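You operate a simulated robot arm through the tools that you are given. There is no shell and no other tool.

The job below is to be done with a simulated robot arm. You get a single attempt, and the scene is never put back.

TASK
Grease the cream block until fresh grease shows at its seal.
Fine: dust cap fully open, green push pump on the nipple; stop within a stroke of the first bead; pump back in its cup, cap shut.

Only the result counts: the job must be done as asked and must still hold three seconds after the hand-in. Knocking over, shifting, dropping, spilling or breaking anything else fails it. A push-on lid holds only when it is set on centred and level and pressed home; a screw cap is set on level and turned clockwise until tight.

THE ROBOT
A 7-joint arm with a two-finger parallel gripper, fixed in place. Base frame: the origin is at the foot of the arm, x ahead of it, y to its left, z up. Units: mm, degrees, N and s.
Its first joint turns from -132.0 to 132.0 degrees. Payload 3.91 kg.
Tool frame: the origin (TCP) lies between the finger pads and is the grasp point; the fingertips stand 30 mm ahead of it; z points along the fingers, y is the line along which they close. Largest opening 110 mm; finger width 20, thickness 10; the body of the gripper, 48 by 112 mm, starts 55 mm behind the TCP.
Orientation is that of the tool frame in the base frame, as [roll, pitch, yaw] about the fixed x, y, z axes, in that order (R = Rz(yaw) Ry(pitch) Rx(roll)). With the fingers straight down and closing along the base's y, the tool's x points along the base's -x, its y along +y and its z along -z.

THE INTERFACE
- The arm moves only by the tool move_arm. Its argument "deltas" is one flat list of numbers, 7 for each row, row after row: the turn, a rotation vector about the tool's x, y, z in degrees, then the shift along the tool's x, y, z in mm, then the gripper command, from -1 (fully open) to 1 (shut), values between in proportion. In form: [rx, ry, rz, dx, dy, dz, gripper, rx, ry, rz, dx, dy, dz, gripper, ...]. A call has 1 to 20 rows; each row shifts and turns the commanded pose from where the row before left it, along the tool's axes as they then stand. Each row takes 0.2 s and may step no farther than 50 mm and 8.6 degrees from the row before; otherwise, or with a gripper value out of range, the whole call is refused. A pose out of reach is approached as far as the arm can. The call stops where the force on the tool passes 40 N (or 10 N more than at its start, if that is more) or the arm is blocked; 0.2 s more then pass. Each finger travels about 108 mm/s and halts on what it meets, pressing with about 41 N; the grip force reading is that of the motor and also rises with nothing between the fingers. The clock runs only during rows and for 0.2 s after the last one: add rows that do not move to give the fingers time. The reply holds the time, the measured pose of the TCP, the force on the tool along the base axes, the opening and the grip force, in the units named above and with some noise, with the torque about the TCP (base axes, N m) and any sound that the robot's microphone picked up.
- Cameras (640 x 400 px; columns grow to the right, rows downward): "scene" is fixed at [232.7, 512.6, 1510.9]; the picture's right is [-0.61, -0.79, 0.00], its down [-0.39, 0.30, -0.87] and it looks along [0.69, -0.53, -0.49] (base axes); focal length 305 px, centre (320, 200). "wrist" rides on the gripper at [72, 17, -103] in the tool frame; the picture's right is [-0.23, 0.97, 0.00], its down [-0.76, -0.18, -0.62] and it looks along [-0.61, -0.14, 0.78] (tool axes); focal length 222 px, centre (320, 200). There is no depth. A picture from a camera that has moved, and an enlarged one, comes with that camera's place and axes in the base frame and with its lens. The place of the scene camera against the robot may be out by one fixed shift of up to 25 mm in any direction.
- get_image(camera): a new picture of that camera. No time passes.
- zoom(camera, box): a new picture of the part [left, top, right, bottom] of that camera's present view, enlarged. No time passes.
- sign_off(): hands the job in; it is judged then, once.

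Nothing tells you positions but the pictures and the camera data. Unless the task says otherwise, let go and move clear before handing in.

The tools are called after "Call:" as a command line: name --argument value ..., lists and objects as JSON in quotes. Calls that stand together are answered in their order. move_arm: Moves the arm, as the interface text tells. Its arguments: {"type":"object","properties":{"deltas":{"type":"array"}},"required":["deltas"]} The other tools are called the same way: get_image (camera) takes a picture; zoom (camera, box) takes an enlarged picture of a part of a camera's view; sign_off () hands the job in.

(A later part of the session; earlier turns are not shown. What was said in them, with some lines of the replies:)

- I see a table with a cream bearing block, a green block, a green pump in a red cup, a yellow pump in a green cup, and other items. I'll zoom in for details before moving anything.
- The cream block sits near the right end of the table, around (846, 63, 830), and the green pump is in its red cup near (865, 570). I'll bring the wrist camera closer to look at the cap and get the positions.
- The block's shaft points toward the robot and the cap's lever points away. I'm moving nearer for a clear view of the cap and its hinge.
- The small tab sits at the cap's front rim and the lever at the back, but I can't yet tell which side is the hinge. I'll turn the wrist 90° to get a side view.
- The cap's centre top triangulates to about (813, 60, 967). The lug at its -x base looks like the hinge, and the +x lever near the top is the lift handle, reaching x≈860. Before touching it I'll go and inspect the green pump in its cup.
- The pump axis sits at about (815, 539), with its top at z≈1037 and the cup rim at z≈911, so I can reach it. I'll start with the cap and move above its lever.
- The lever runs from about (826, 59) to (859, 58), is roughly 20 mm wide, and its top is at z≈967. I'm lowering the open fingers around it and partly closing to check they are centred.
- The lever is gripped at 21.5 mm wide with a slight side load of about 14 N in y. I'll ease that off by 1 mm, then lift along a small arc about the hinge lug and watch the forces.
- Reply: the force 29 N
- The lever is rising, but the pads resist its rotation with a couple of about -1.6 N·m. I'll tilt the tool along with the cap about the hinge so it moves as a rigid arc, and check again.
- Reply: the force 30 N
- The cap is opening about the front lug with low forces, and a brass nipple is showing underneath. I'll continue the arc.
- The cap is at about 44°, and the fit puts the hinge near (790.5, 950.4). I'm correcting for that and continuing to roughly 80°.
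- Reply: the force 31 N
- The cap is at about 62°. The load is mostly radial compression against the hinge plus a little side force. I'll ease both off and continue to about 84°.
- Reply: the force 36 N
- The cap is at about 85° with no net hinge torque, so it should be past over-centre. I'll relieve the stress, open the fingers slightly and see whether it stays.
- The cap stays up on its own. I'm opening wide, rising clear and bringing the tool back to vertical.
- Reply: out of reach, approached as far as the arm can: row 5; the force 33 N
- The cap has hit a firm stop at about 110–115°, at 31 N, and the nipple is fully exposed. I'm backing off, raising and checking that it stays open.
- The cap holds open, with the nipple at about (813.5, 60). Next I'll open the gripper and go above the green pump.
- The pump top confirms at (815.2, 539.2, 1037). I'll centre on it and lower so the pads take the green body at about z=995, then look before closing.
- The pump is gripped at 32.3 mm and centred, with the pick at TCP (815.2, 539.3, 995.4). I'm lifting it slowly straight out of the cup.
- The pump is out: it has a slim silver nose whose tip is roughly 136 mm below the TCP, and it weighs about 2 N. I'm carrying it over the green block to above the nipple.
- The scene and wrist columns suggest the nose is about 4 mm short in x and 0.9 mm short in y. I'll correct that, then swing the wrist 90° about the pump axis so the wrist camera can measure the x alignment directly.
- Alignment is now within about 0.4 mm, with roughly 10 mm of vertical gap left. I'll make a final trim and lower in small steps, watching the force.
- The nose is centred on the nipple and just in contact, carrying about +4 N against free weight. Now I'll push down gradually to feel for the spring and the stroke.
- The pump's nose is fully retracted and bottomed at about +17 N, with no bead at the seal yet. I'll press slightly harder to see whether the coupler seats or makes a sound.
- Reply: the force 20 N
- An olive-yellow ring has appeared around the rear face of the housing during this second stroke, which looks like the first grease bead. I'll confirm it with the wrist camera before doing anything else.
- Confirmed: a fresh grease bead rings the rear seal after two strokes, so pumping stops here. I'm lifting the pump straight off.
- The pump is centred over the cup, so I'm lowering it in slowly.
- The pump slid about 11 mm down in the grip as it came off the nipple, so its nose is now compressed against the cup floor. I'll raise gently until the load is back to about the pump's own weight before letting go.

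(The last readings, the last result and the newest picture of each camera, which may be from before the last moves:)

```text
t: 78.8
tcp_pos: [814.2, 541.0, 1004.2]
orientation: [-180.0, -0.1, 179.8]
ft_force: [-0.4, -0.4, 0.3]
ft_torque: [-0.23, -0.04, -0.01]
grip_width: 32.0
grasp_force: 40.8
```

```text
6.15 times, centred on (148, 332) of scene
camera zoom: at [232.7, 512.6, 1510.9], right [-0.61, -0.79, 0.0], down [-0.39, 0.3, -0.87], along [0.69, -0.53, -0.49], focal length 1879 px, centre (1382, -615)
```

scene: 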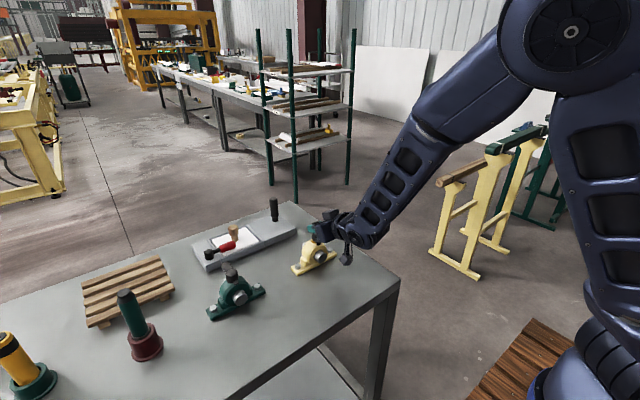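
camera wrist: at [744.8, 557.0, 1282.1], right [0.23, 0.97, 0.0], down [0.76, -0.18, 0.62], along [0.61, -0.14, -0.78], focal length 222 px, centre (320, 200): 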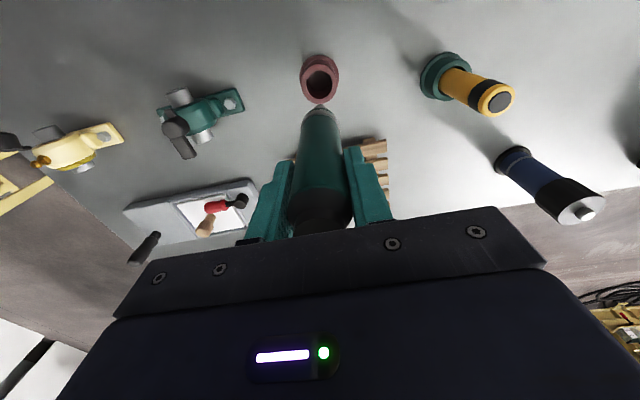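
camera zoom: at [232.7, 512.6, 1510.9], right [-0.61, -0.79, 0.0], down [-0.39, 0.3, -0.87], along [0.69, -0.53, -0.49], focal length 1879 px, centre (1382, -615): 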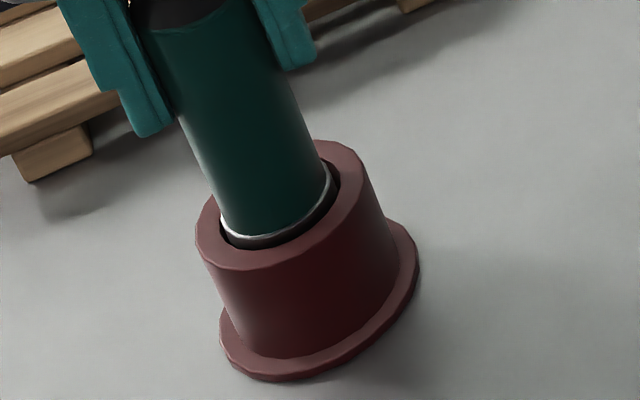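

The load is now about the pump's own weight. I'm releasing it gently.

Call:
move_arm --deltas '[0, 0, 0, 0, 0, 0, 0.38, 0, 0, 0, 0, 0, 0, 0.3, 0, 0, 0, 0, 0, 0, 0.2, 0, 0, 0, 0, 0, 0, 0.1]'

Call:
zoom --camera "wrist" --box '[220, 60, 420, 240]'

Call:
zoom --camera "scene" --box '[90, 250, 190, 370]'

```text
t: 79.8
tcp_pos: [815.8, 540.9, 1004.8]
orientation: [-179.9, -0.1, 179.9]
ft_force: [0.0, -0.5, 0.6]
ft_torque: [0.04, 0.01, -0.01]
grip_width: 49.3
grasp_force: 0.2
```

```text
2.22 times, centred on (320, 150) of wrist
camera zoom: at [742.5, 556.6, 1108.6], right [0.23, 0.97, 0.0], down [0.76, -0.18, 0.62], along [0.61, -0.14, -0.78], focal length 494 px, centre (320, 311)
```

zoom: 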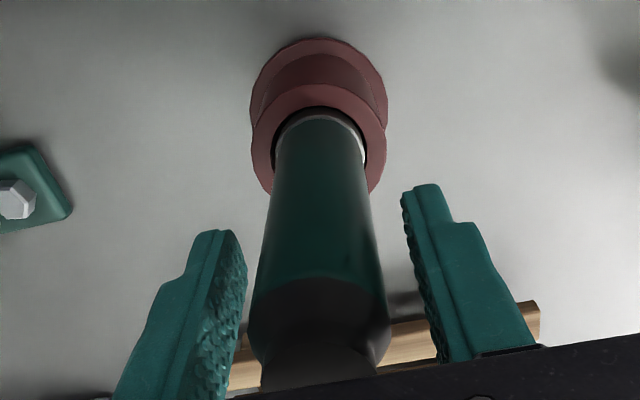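

```text
3.33 times, centred on (140, 310) of scene
camera zoom: at [232.7, 512.6, 1510.9], right [-0.61, -0.79, 0.0], down [-0.39, 0.3, -0.87], along [0.69, -0.53, -0.49], focal length 1018 px, centre (920, -167)
```

zoom: 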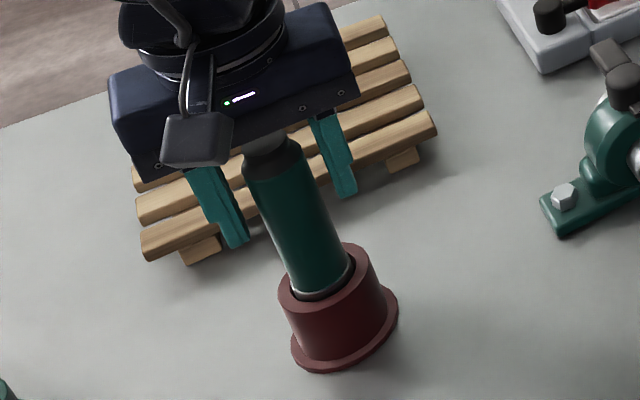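

Call:
move_arm --deltas '[0, 0, 0, 0, 0, 0, -0.3, 0, 0, 0, 0, 0, 0, -0.4, 0, 0, 0, 0, 0, -15, -0.45, 0, 0, 0, 0, 0, -25, -0.45, 0, 0, 0, 0, 0, -35, -0.45, 0, 0, 0, 0, 0, -35, -0.45, 0, 0, 0, 0, 0, -35, -0.45, 0, 0, 0, 0, 0, 0, -0.45]'

Call:
zoom --camera "scene" --box '[80, 220, 200, 370]'

Call:
zoom --camera "wrist" --box '[240, 40, 400, 200]'

```text
t: 81.6
tcp_pos: [815.0, 540.0, 1152.1]
orientation: [-179.9, -0.1, 179.9]
ft_force: [-0.8, -0.4, -0.6]
ft_torque: [-0.03, -0.01, 0.0]
grip_width: 79.8
grasp_force: 0.0
```

```text
2.67 times, centred on (140, 295) of scene
camera zoom: at [232.7, 512.6, 1510.9], right [-0.61, -0.79, 0.0], down [-0.39, 0.3, -0.87], along [0.69, -0.53, -0.49], focal length 814 px, centre (800, -53)
```

zoom: 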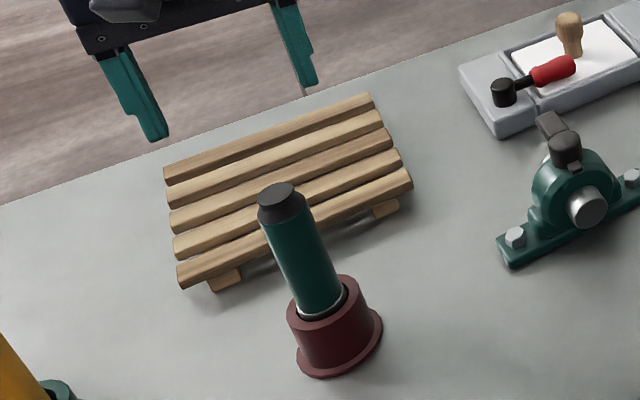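

```text
2.50 times, centred on (320, 120) of wrist
camera zoom: at [743.0, 556.5, 1255.0], right [0.23, 0.97, 0.0], down [0.76, -0.18, 0.62], along [0.61, -0.14, -0.78], focal length 555 px, centre (320, 400)
```

zoom: 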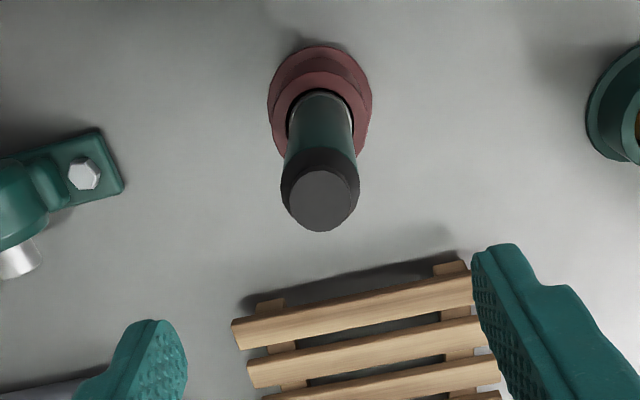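

The pump is back upright in its cup. Next I'll close the fingers, go to the robot side of the open cap and swing it shut.

Call:
move_arm --deltas '[0, 0, 0, 10.5, -43.7, 0, 1, 0, 0, 0, 10.5, -43.7, 0, 1, 0, 0, 0, 10.5, -43.7, 0, 1, 0, 0, 0, 10.5, -43.7, 0, 1, 0, 0, 0, 10.5, -43.7, 0, 1, 0, 0, 0, 10.5, -43.7, 0, 1, 0, 0, 0, 10.5, -43.7, 0, 1, 0, 0, 0, 10.5, -43.7, 0, 1, 0, 0, 0, 10.5, -43.7, 0, 1, 0, 0, 0, 10.5, -43.7, 0, 1, 0, 0, 0, 10.5, -43.7, 0, 1, 0, 0, 0, 0, 0, 0, 1, 0, 0, 0, 0, 0, 0, 1]'

Call:
get_image --camera "wrist"

Call:
zoom --camera "scene" --box '[270, 180, 370, 280]'

```text
t: 84.4
tcp_pos: [700.6, 57.9, 1150.0]
orientation: [-180.0, -0.1, 179.9]
ft_force: [0.3, 0.0, 0.5]
ft_torque: [0.0, 0.01, 0.0]
grip_width: 0.3
grasp_force: 38.1
```

```text
taken
camera wrist: at [628.0, 73.9, 1253.1], right [0.23, 0.97, 0.0], down [0.76, -0.18, 0.62], along [0.61, -0.14, -0.78], focal length 222 px, centre (320, 200)
```

wrist: 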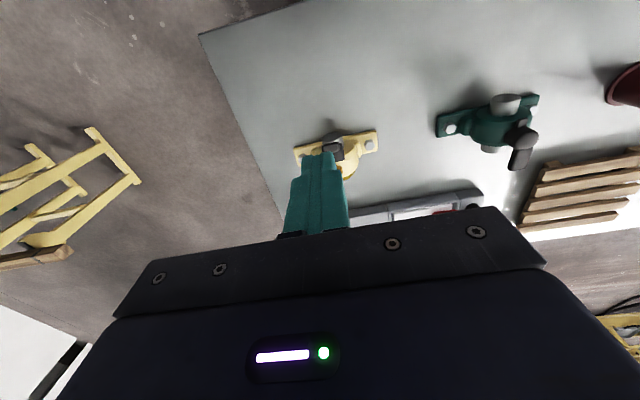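

```text
4.00 times, centred on (320, 230) of scene
camera zoom: at [232.7, 512.6, 1510.9], right [-0.61, -0.79, 0.0], down [-0.39, 0.3, -0.87], along [0.69, -0.53, -0.49], focal length 1222 px, centre (320, 80)
```

zoom: 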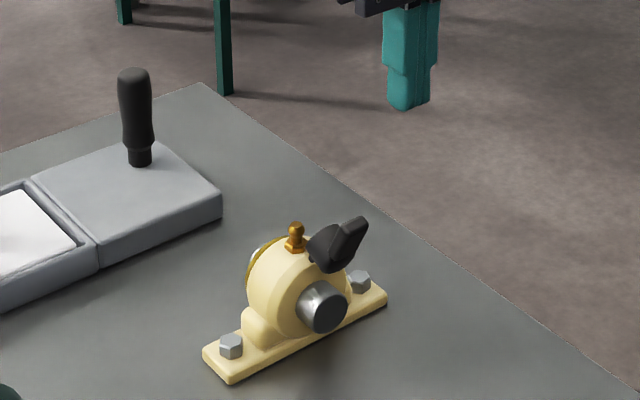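

Call:
move_arm --deltas '[0, 0, 0, 0, 1, 34, 1, 0, 0, 0, 0, 0, 34, 1, 0, 0, 0, 0, 0, 34, 1, 0, 0, 0, 0, 0, 33, 1, 0, 0, 0, -10, 0, 0, 1, 0, 0, 0, -10, 0, 0, 1, 0, 0, 0, -6, 0, 0, 1, 0, 0, 0, 0, 0, 0, 1]'

Call:
zoom --camera "scene" --box '[285, 205, 345, 265]'

Call:
zoom --camera "wrist" --box '[260, 100, 400, 220]'

```text
t: 86.2
tcp_pos: [725.5, 60.7, 1014.3]
orientation: [-180.0, 0.0, 179.9]
ft_force: [-1.4, 1.2, 0.0]
ft_torque: [-0.01, 0.02, 0.02]
grip_width: 0.0
grasp_force: 37.4
```

```text
6.67 times, centred on (315, 235) of scene
camera zoom: at [232.7, 512.6, 1510.9], right [-0.61, -0.79, 0.0], down [-0.39, 0.3, -0.87], along [0.69, -0.53, -0.49], focal length 2036 px, centre (353, -33)
```

zoom: 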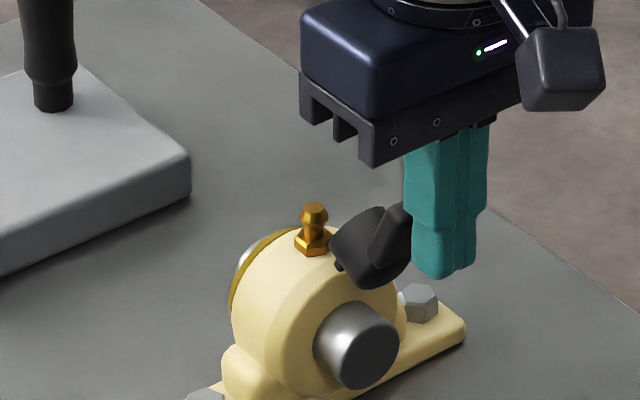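

```text
3.33 times, centred on (330, 160) of wrist
camera zoom: at [652.8, 76.6, 1118.8], right [0.23, 0.97, 0.0], down [0.76, -0.18, 0.62], along [0.61, -0.14, -0.78], focal length 740 px, centre (287, 333)
```

zoom: 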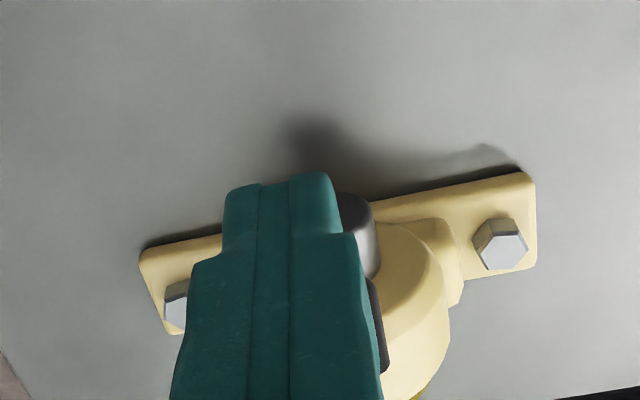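

Call:
move_arm --deltas '[0, 0, 0, -6, -1, 0, 1, 0, 0, 0, -6, 0, 0, 1, 0, 0, 0, -6, 0, 0, 1, 0, 0, 0, -6, 0, 0, 1, 0, 0, 0, -6, 0, 0, 1, 0, 0, 0, -6, 0, 0, 1, 0, 0, 0, -6, 0, 0, 1, 0, 0, 0, -6, 0, 0, 1, 0, 0, 0, 0, 0, 0, 1]'

Call:
zoom --camera "scene" --box '[285, 205, 345, 265]'

```text
t: 87.6
tcp_pos: [757.9, 60.6, 1017.6]
orientation: [-179.9, 0.0, 179.8]
ft_force: [-13.1, -5.0, 16.7]
ft_torque: [-0.28, 0.33, -0.08]
grip_width: 0.0
grasp_force: 37.8
stopped in row 6: the force on the tool passed its limit at 47 N (the readings are from after the stop); the commanded pose is now the measured one
```

```text
6.67 times, centred on (315, 235) of scene
camera zoom: at [232.7, 512.6, 1510.9], right [-0.61, -0.79, 0.0], down [-0.39, 0.3, -0.87], along [0.69, -0.53, -0.49], focal length 2036 px, centre (353, -33)
```

zoom: 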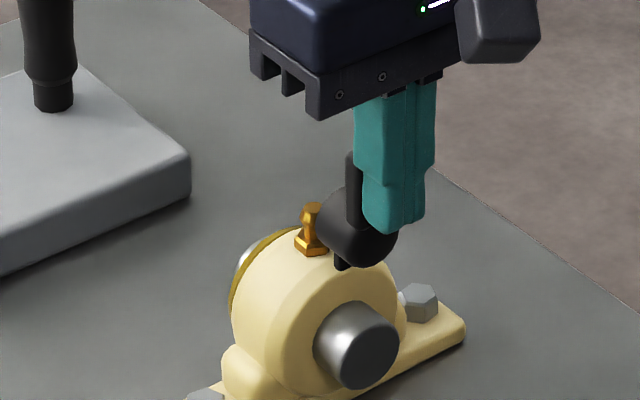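

The fingertip bottom caught on the corner of the cap body, which sits at about z=990 mid-swing. I'll raise so the tips clear the body and push only on the lever.

Call:
move_arm --deltas '[0, 0, 0, 2, 0, -3, 1, 0, 0, 0, 0, -1, -5, 1, 0, 0, 0, 0, 0, 0, 1]'

Call:
zoom --camera "scene" --box '[285, 205, 345, 265]'

```text
t: 88.4
tcp_pos: [757.2, 58.4, 1026.9]
orientation: [-180.0, 0.1, -180.0]
ft_force: [-0.1, -0.9, 0.4]
ft_torque: [0.01, -0.03, 0.03]
grip_width: 0.0
grasp_force: 37.7
```

```text
6.67 times, centred on (315, 235) of scene
camera zoom: at [232.7, 512.6, 1510.9], right [-0.61, -0.79, 0.0], down [-0.39, 0.3, -0.87], along [0.69, -0.53, -0.49], focal length 2036 px, centre (353, -33)
```

zoom: 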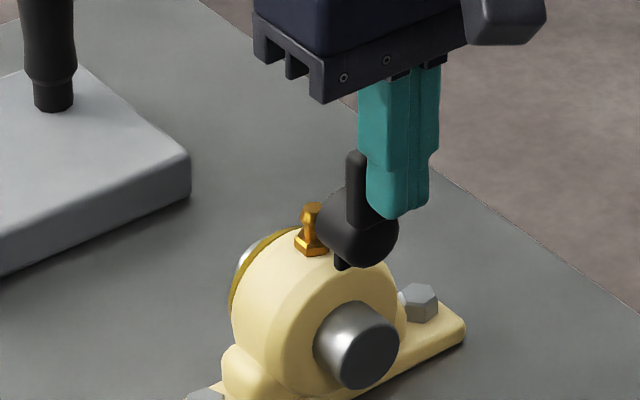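

Clear now, so I'm continuing to push the lever over in +x.

Call:
move_arm --deltas '[0, 0, 0, -6, 0.6, 0, 1, 0, 0, 0, -6, 0, 0, 1, 0, 0, 0, -6, 0, 0, 1, 0, 0, 0, -6, 0, 0, 1, 0, 0, 0, -6, 0, 0, 1, 0, 0, 0, 0, 0, 0, 1]'

Call:
zoom --camera "scene" --box '[285, 205, 345, 265]'

```text
t: 89.8
tcp_pos: [787.4, 58.7, 1024.1]
orientation: [-180.0, 0.1, 179.8]
ft_force: [0.5, 0.1, 0.3]
ft_torque: [0.01, -0.02, 0.02]
grip_width: 0.0
grasp_force: 37.9
```

```text
6.67 times, centred on (315, 235) of scene
camera zoom: at [232.7, 512.6, 1510.9], right [-0.61, -0.79, 0.0], down [-0.39, 0.3, -0.87], along [0.69, -0.53, -0.49], focal length 2036 px, centre (353, -33)
```

zoom: 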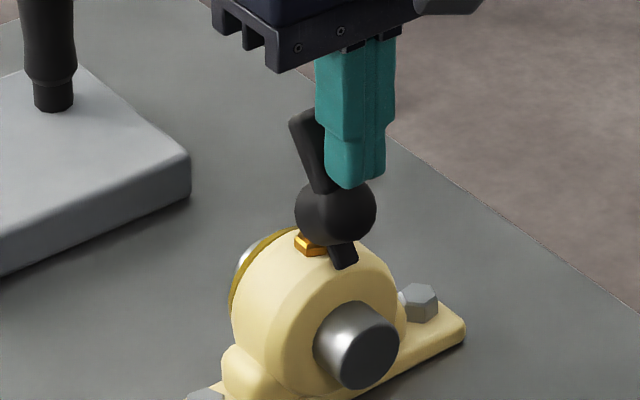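

Call:
move_arm --deltas '[0, 0, 0, -6, 0.3, 0, 1, 0, 0, 0, -6, 0, 0, 1, 0, 0, 0, -6, 0, 0, 1, 0, 0, 0, -6, 0, 0, 1, 0, 0, 0, -6, 0, 0, 1, 0, 0, 0, -6, 0, 0, 1, 0, 0, 0, 0, 0, 0, 1]'

Call:
zoom --camera "scene" --box '[285, 205, 345, 265]'

```text
t: 91.4
tcp_pos: [822.8, 59.4, 1025.2]
orientation: [-179.9, 0.1, 179.9]
ft_force: [0.4, -0.2, 1.3]
ft_torque: [0.0, 0.0, -0.01]
grip_width: 0.2
grasp_force: 37.6
```

```text
6.67 times, centred on (315, 235) of scene
camera zoom: at [232.7, 512.6, 1510.9], right [-0.61, -0.79, 0.0], down [-0.39, 0.3, -0.87], along [0.69, -0.53, -0.49], focal length 2036 px, centre (353, -33)
```

zoom: 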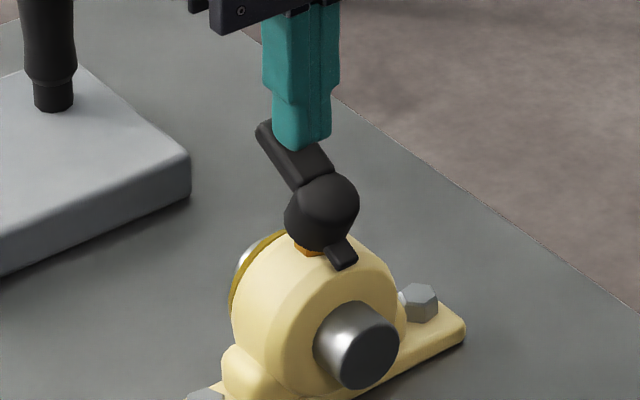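

Call:
move_arm --deltas '[0, 0, 0, 0, 0, 4, 1, 0, 0, 0, 0, 0, 4, 1, 0, 0, 0, 0, 0, 4, 1, 0, 0, 0, 0, 0, 4, 1, 0, 0, 0, 0, 0, 4, 1, 0, 0, 0, 0, 0, 0, 1]'

Call:
zoom --camera "scene" --box '[285, 205, 345, 265]'

```text
t: 92.8
tcp_pos: [822.6, 59.5, 1005.8]
orientation: [-179.9, 0.0, 180.0]
ft_force: [-0.1, 0.2, -1.1]
ft_torque: [0.01, -0.02, -0.01]
grip_width: 0.0
grasp_force: 37.7
```

```text
6.67 times, centred on (315, 235) of scene
camera zoom: at [232.7, 512.6, 1510.9], right [-0.61, -0.79, 0.0], down [-0.39, 0.3, -0.87], along [0.69, -0.53, -0.49], focal length 2036 px, centre (353, -33)
```

zoom: 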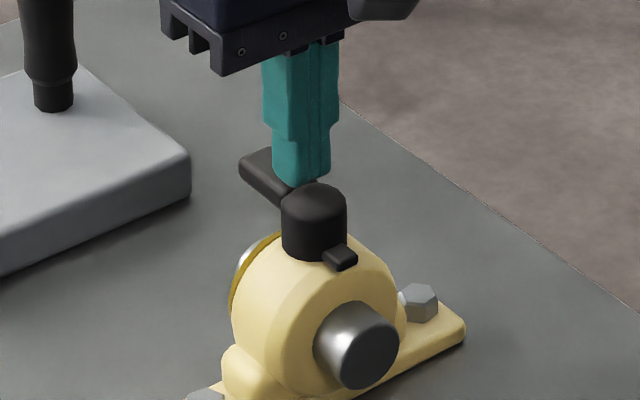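

Call:
move_arm --deltas '[0, 0, 0, 0, 0, 2, 1, 0, 0, 0, 0, 0, 2, 1, 0, 0, 0, 0, 0, 2, 1, 0, 0, 0, 0, 0, 1, 1, 0, 0, 0, 0, 0, 0, 1]'

Call:
zoom --camera "scene" --box '[285, 205, 345, 265]'

```text
t: 94.0
tcp_pos: [824.0, 57.9, 1000.4]
orientation: [180.0, 0.2, 179.8]
ft_force: [14.9, -2.3, 30.4]
ft_torque: [-0.04, -0.19, 0.08]
grip_width: 0.1
grasp_force: 37.5
```

```text
6.67 times, centred on (315, 235) of scene
camera zoom: at [232.7, 512.6, 1510.9], right [-0.61, -0.79, 0.0], down [-0.39, 0.3, -0.87], along [0.69, -0.53, -0.49], focal length 2036 px, centre (353, -33)
```

zoom: 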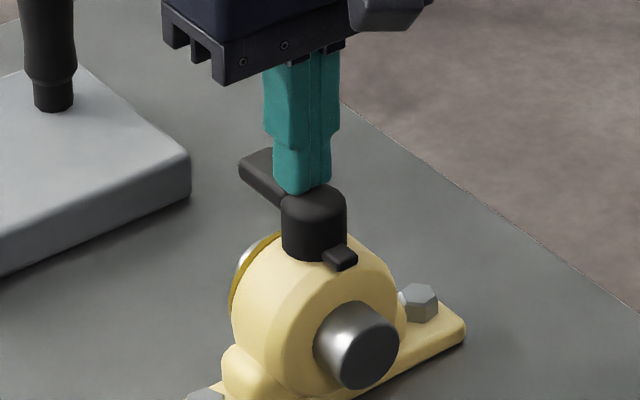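

The cap looks seated, with 30 N pressed through the finger. I'll lift off and compare it with its original closed pose.

Call:
move_arm --deltas '[0, 0, 0, 0, 0, -5, 1, 0, 0, 0, 0, 0, -20, 1, 0, 0, 0, 0, 0, -40, 1, 0, 0, 0, 0, 0, -40, 1, 0, 0, 0, 40, 0, -10, 1, 0, 0, 0, 40, 0, 0, 1, 0, 0, 0, 0, 0, 0, 1]'

Call:
zoom --camera "scene" --box '[260, 200, 360, 290]'

Call:
zoom --camera "scene" --box '[290, 222, 340, 280]'

Call:
get_image --camera "wrist"

```text
t: 95.6
tcp_pos: [743.5, 64.2, 1113.9]
orientation: [-179.9, -0.1, 179.8]
ft_force: [-0.2, -0.3, -1.0]
ft_torque: [0.03, -0.01, 0.02]
grip_width: 0.0
grasp_force: 37.4
```

```text
4.44 times, centred on (310, 245) of scene
camera zoom: at [232.7, 512.6, 1510.9], right [-0.61, -0.79, 0.0], down [-0.39, 0.3, -0.87], along [0.69, -0.53, -0.49], focal length 1357 px, centre (364, 0)
```

zoom: 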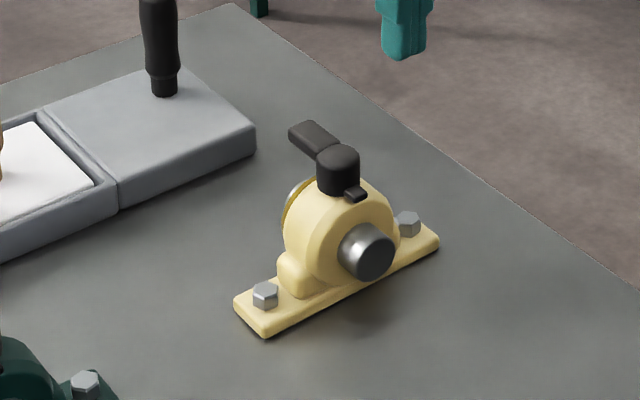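

```text
6.90 times, centred on (315, 251) of scene
camera zoom: at [232.7, 512.6, 1510.9], right [-0.61, -0.79, 0.0], down [-0.39, 0.3, -0.87], along [0.69, -0.53, -0.49], focal length 2106 px, centre (354, -152)
```

zoom: 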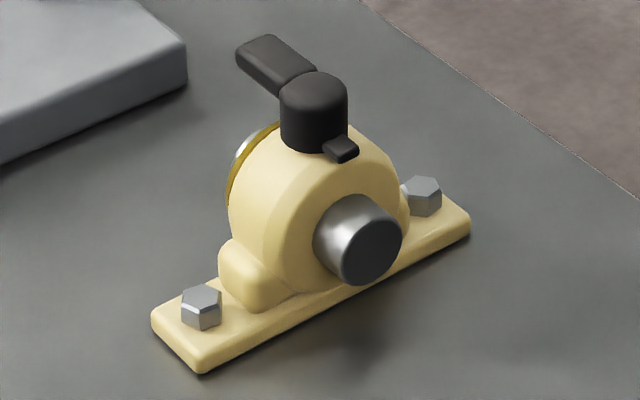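

```text
taken
camera wrist: at [670.4, 80.6, 1217.6], right [0.23, 0.97, 0.0], down [0.76, -0.18, 0.62], along [0.61, -0.14, -0.78], focal length 222 px, centre (320, 200)
```

wrist: 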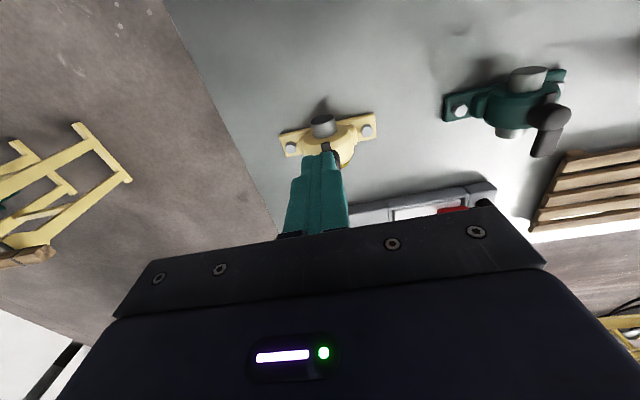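

The cap matches its original closed pose exactly, and the bead is still showing at the rear seal. I'm doing a last check of the whole scene and the pump.

Call:
get_image --camera "scene"

Call:
zoom --camera "scene" --box '[0, 260, 200, 400]'

Call:
zoom --camera "scene" --box '[180, 190, 360, 330]'

```text
taken
```

scene: 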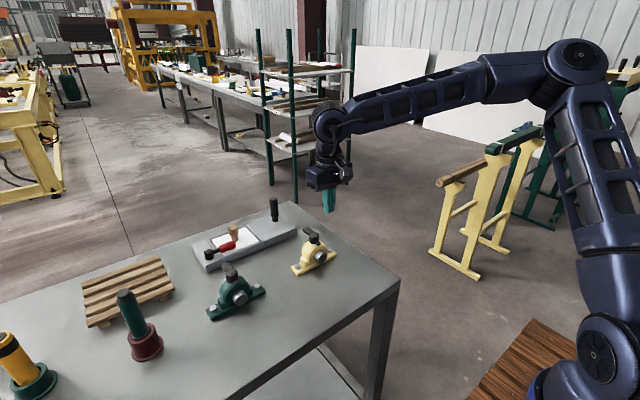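

```text
2.86 times, centred on (100, 330) of scene
camera zoom: at [232.7, 512.6, 1510.9], right [-0.61, -0.79, 0.0], down [-0.39, 0.3, -0.87], along [0.69, -0.53, -0.49], focal length 872 px, centre (949, -171)
```

zoom: 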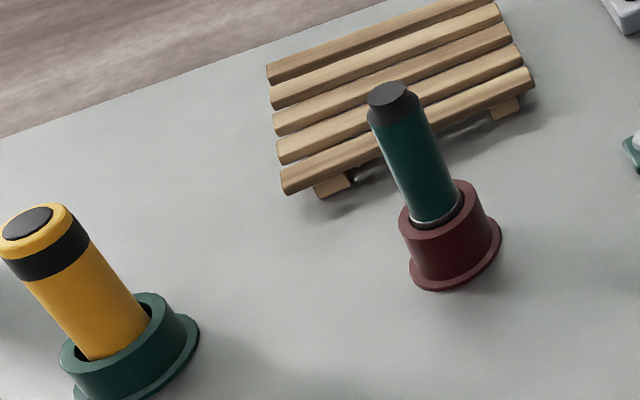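

```text
2.86 times, centred on (270, 260) of scene
camera zoom: at [232.7, 512.6, 1510.9], right [-0.61, -0.79, 0.0], down [-0.39, 0.3, -0.87], along [0.69, -0.53, -0.49], focal length 872 px, centre (463, 29)
```

zoom: 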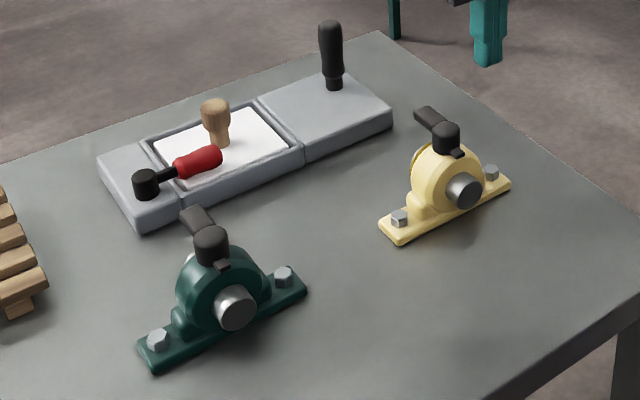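

Everything is as asked: the pump is upright in its red cup, the cap is shut, fresh grease shows at the rear seal, and nothing else has moved. The arm is clear of the work, so I'm handing in.

Call:
sign_off

```text
The job is handed in.
```

The cream block is greased and I've handed the job in. Fresh grease first showed at the rear seal during the second stroke, and I stopped there.

- **Dust cap:** I opened it to its hinge stop, about 110°. Afterwards I shut it and pressed it down with about 30 N. In the scene camera it looks the same as before I started.
- **Pump:** The green pump sat centred on the nipple to within about 1 mm for both strokes. It is back upright in its red cup.
- **Pump slip:** The pump slid about 11 mm in the gripper between the last stroke and the cup, most likely as I pulled it off the nipple. I eased the load before letting go, and it stands as it did at the start.
- **Other objects:** The final pictures show nothing else on the table moved.
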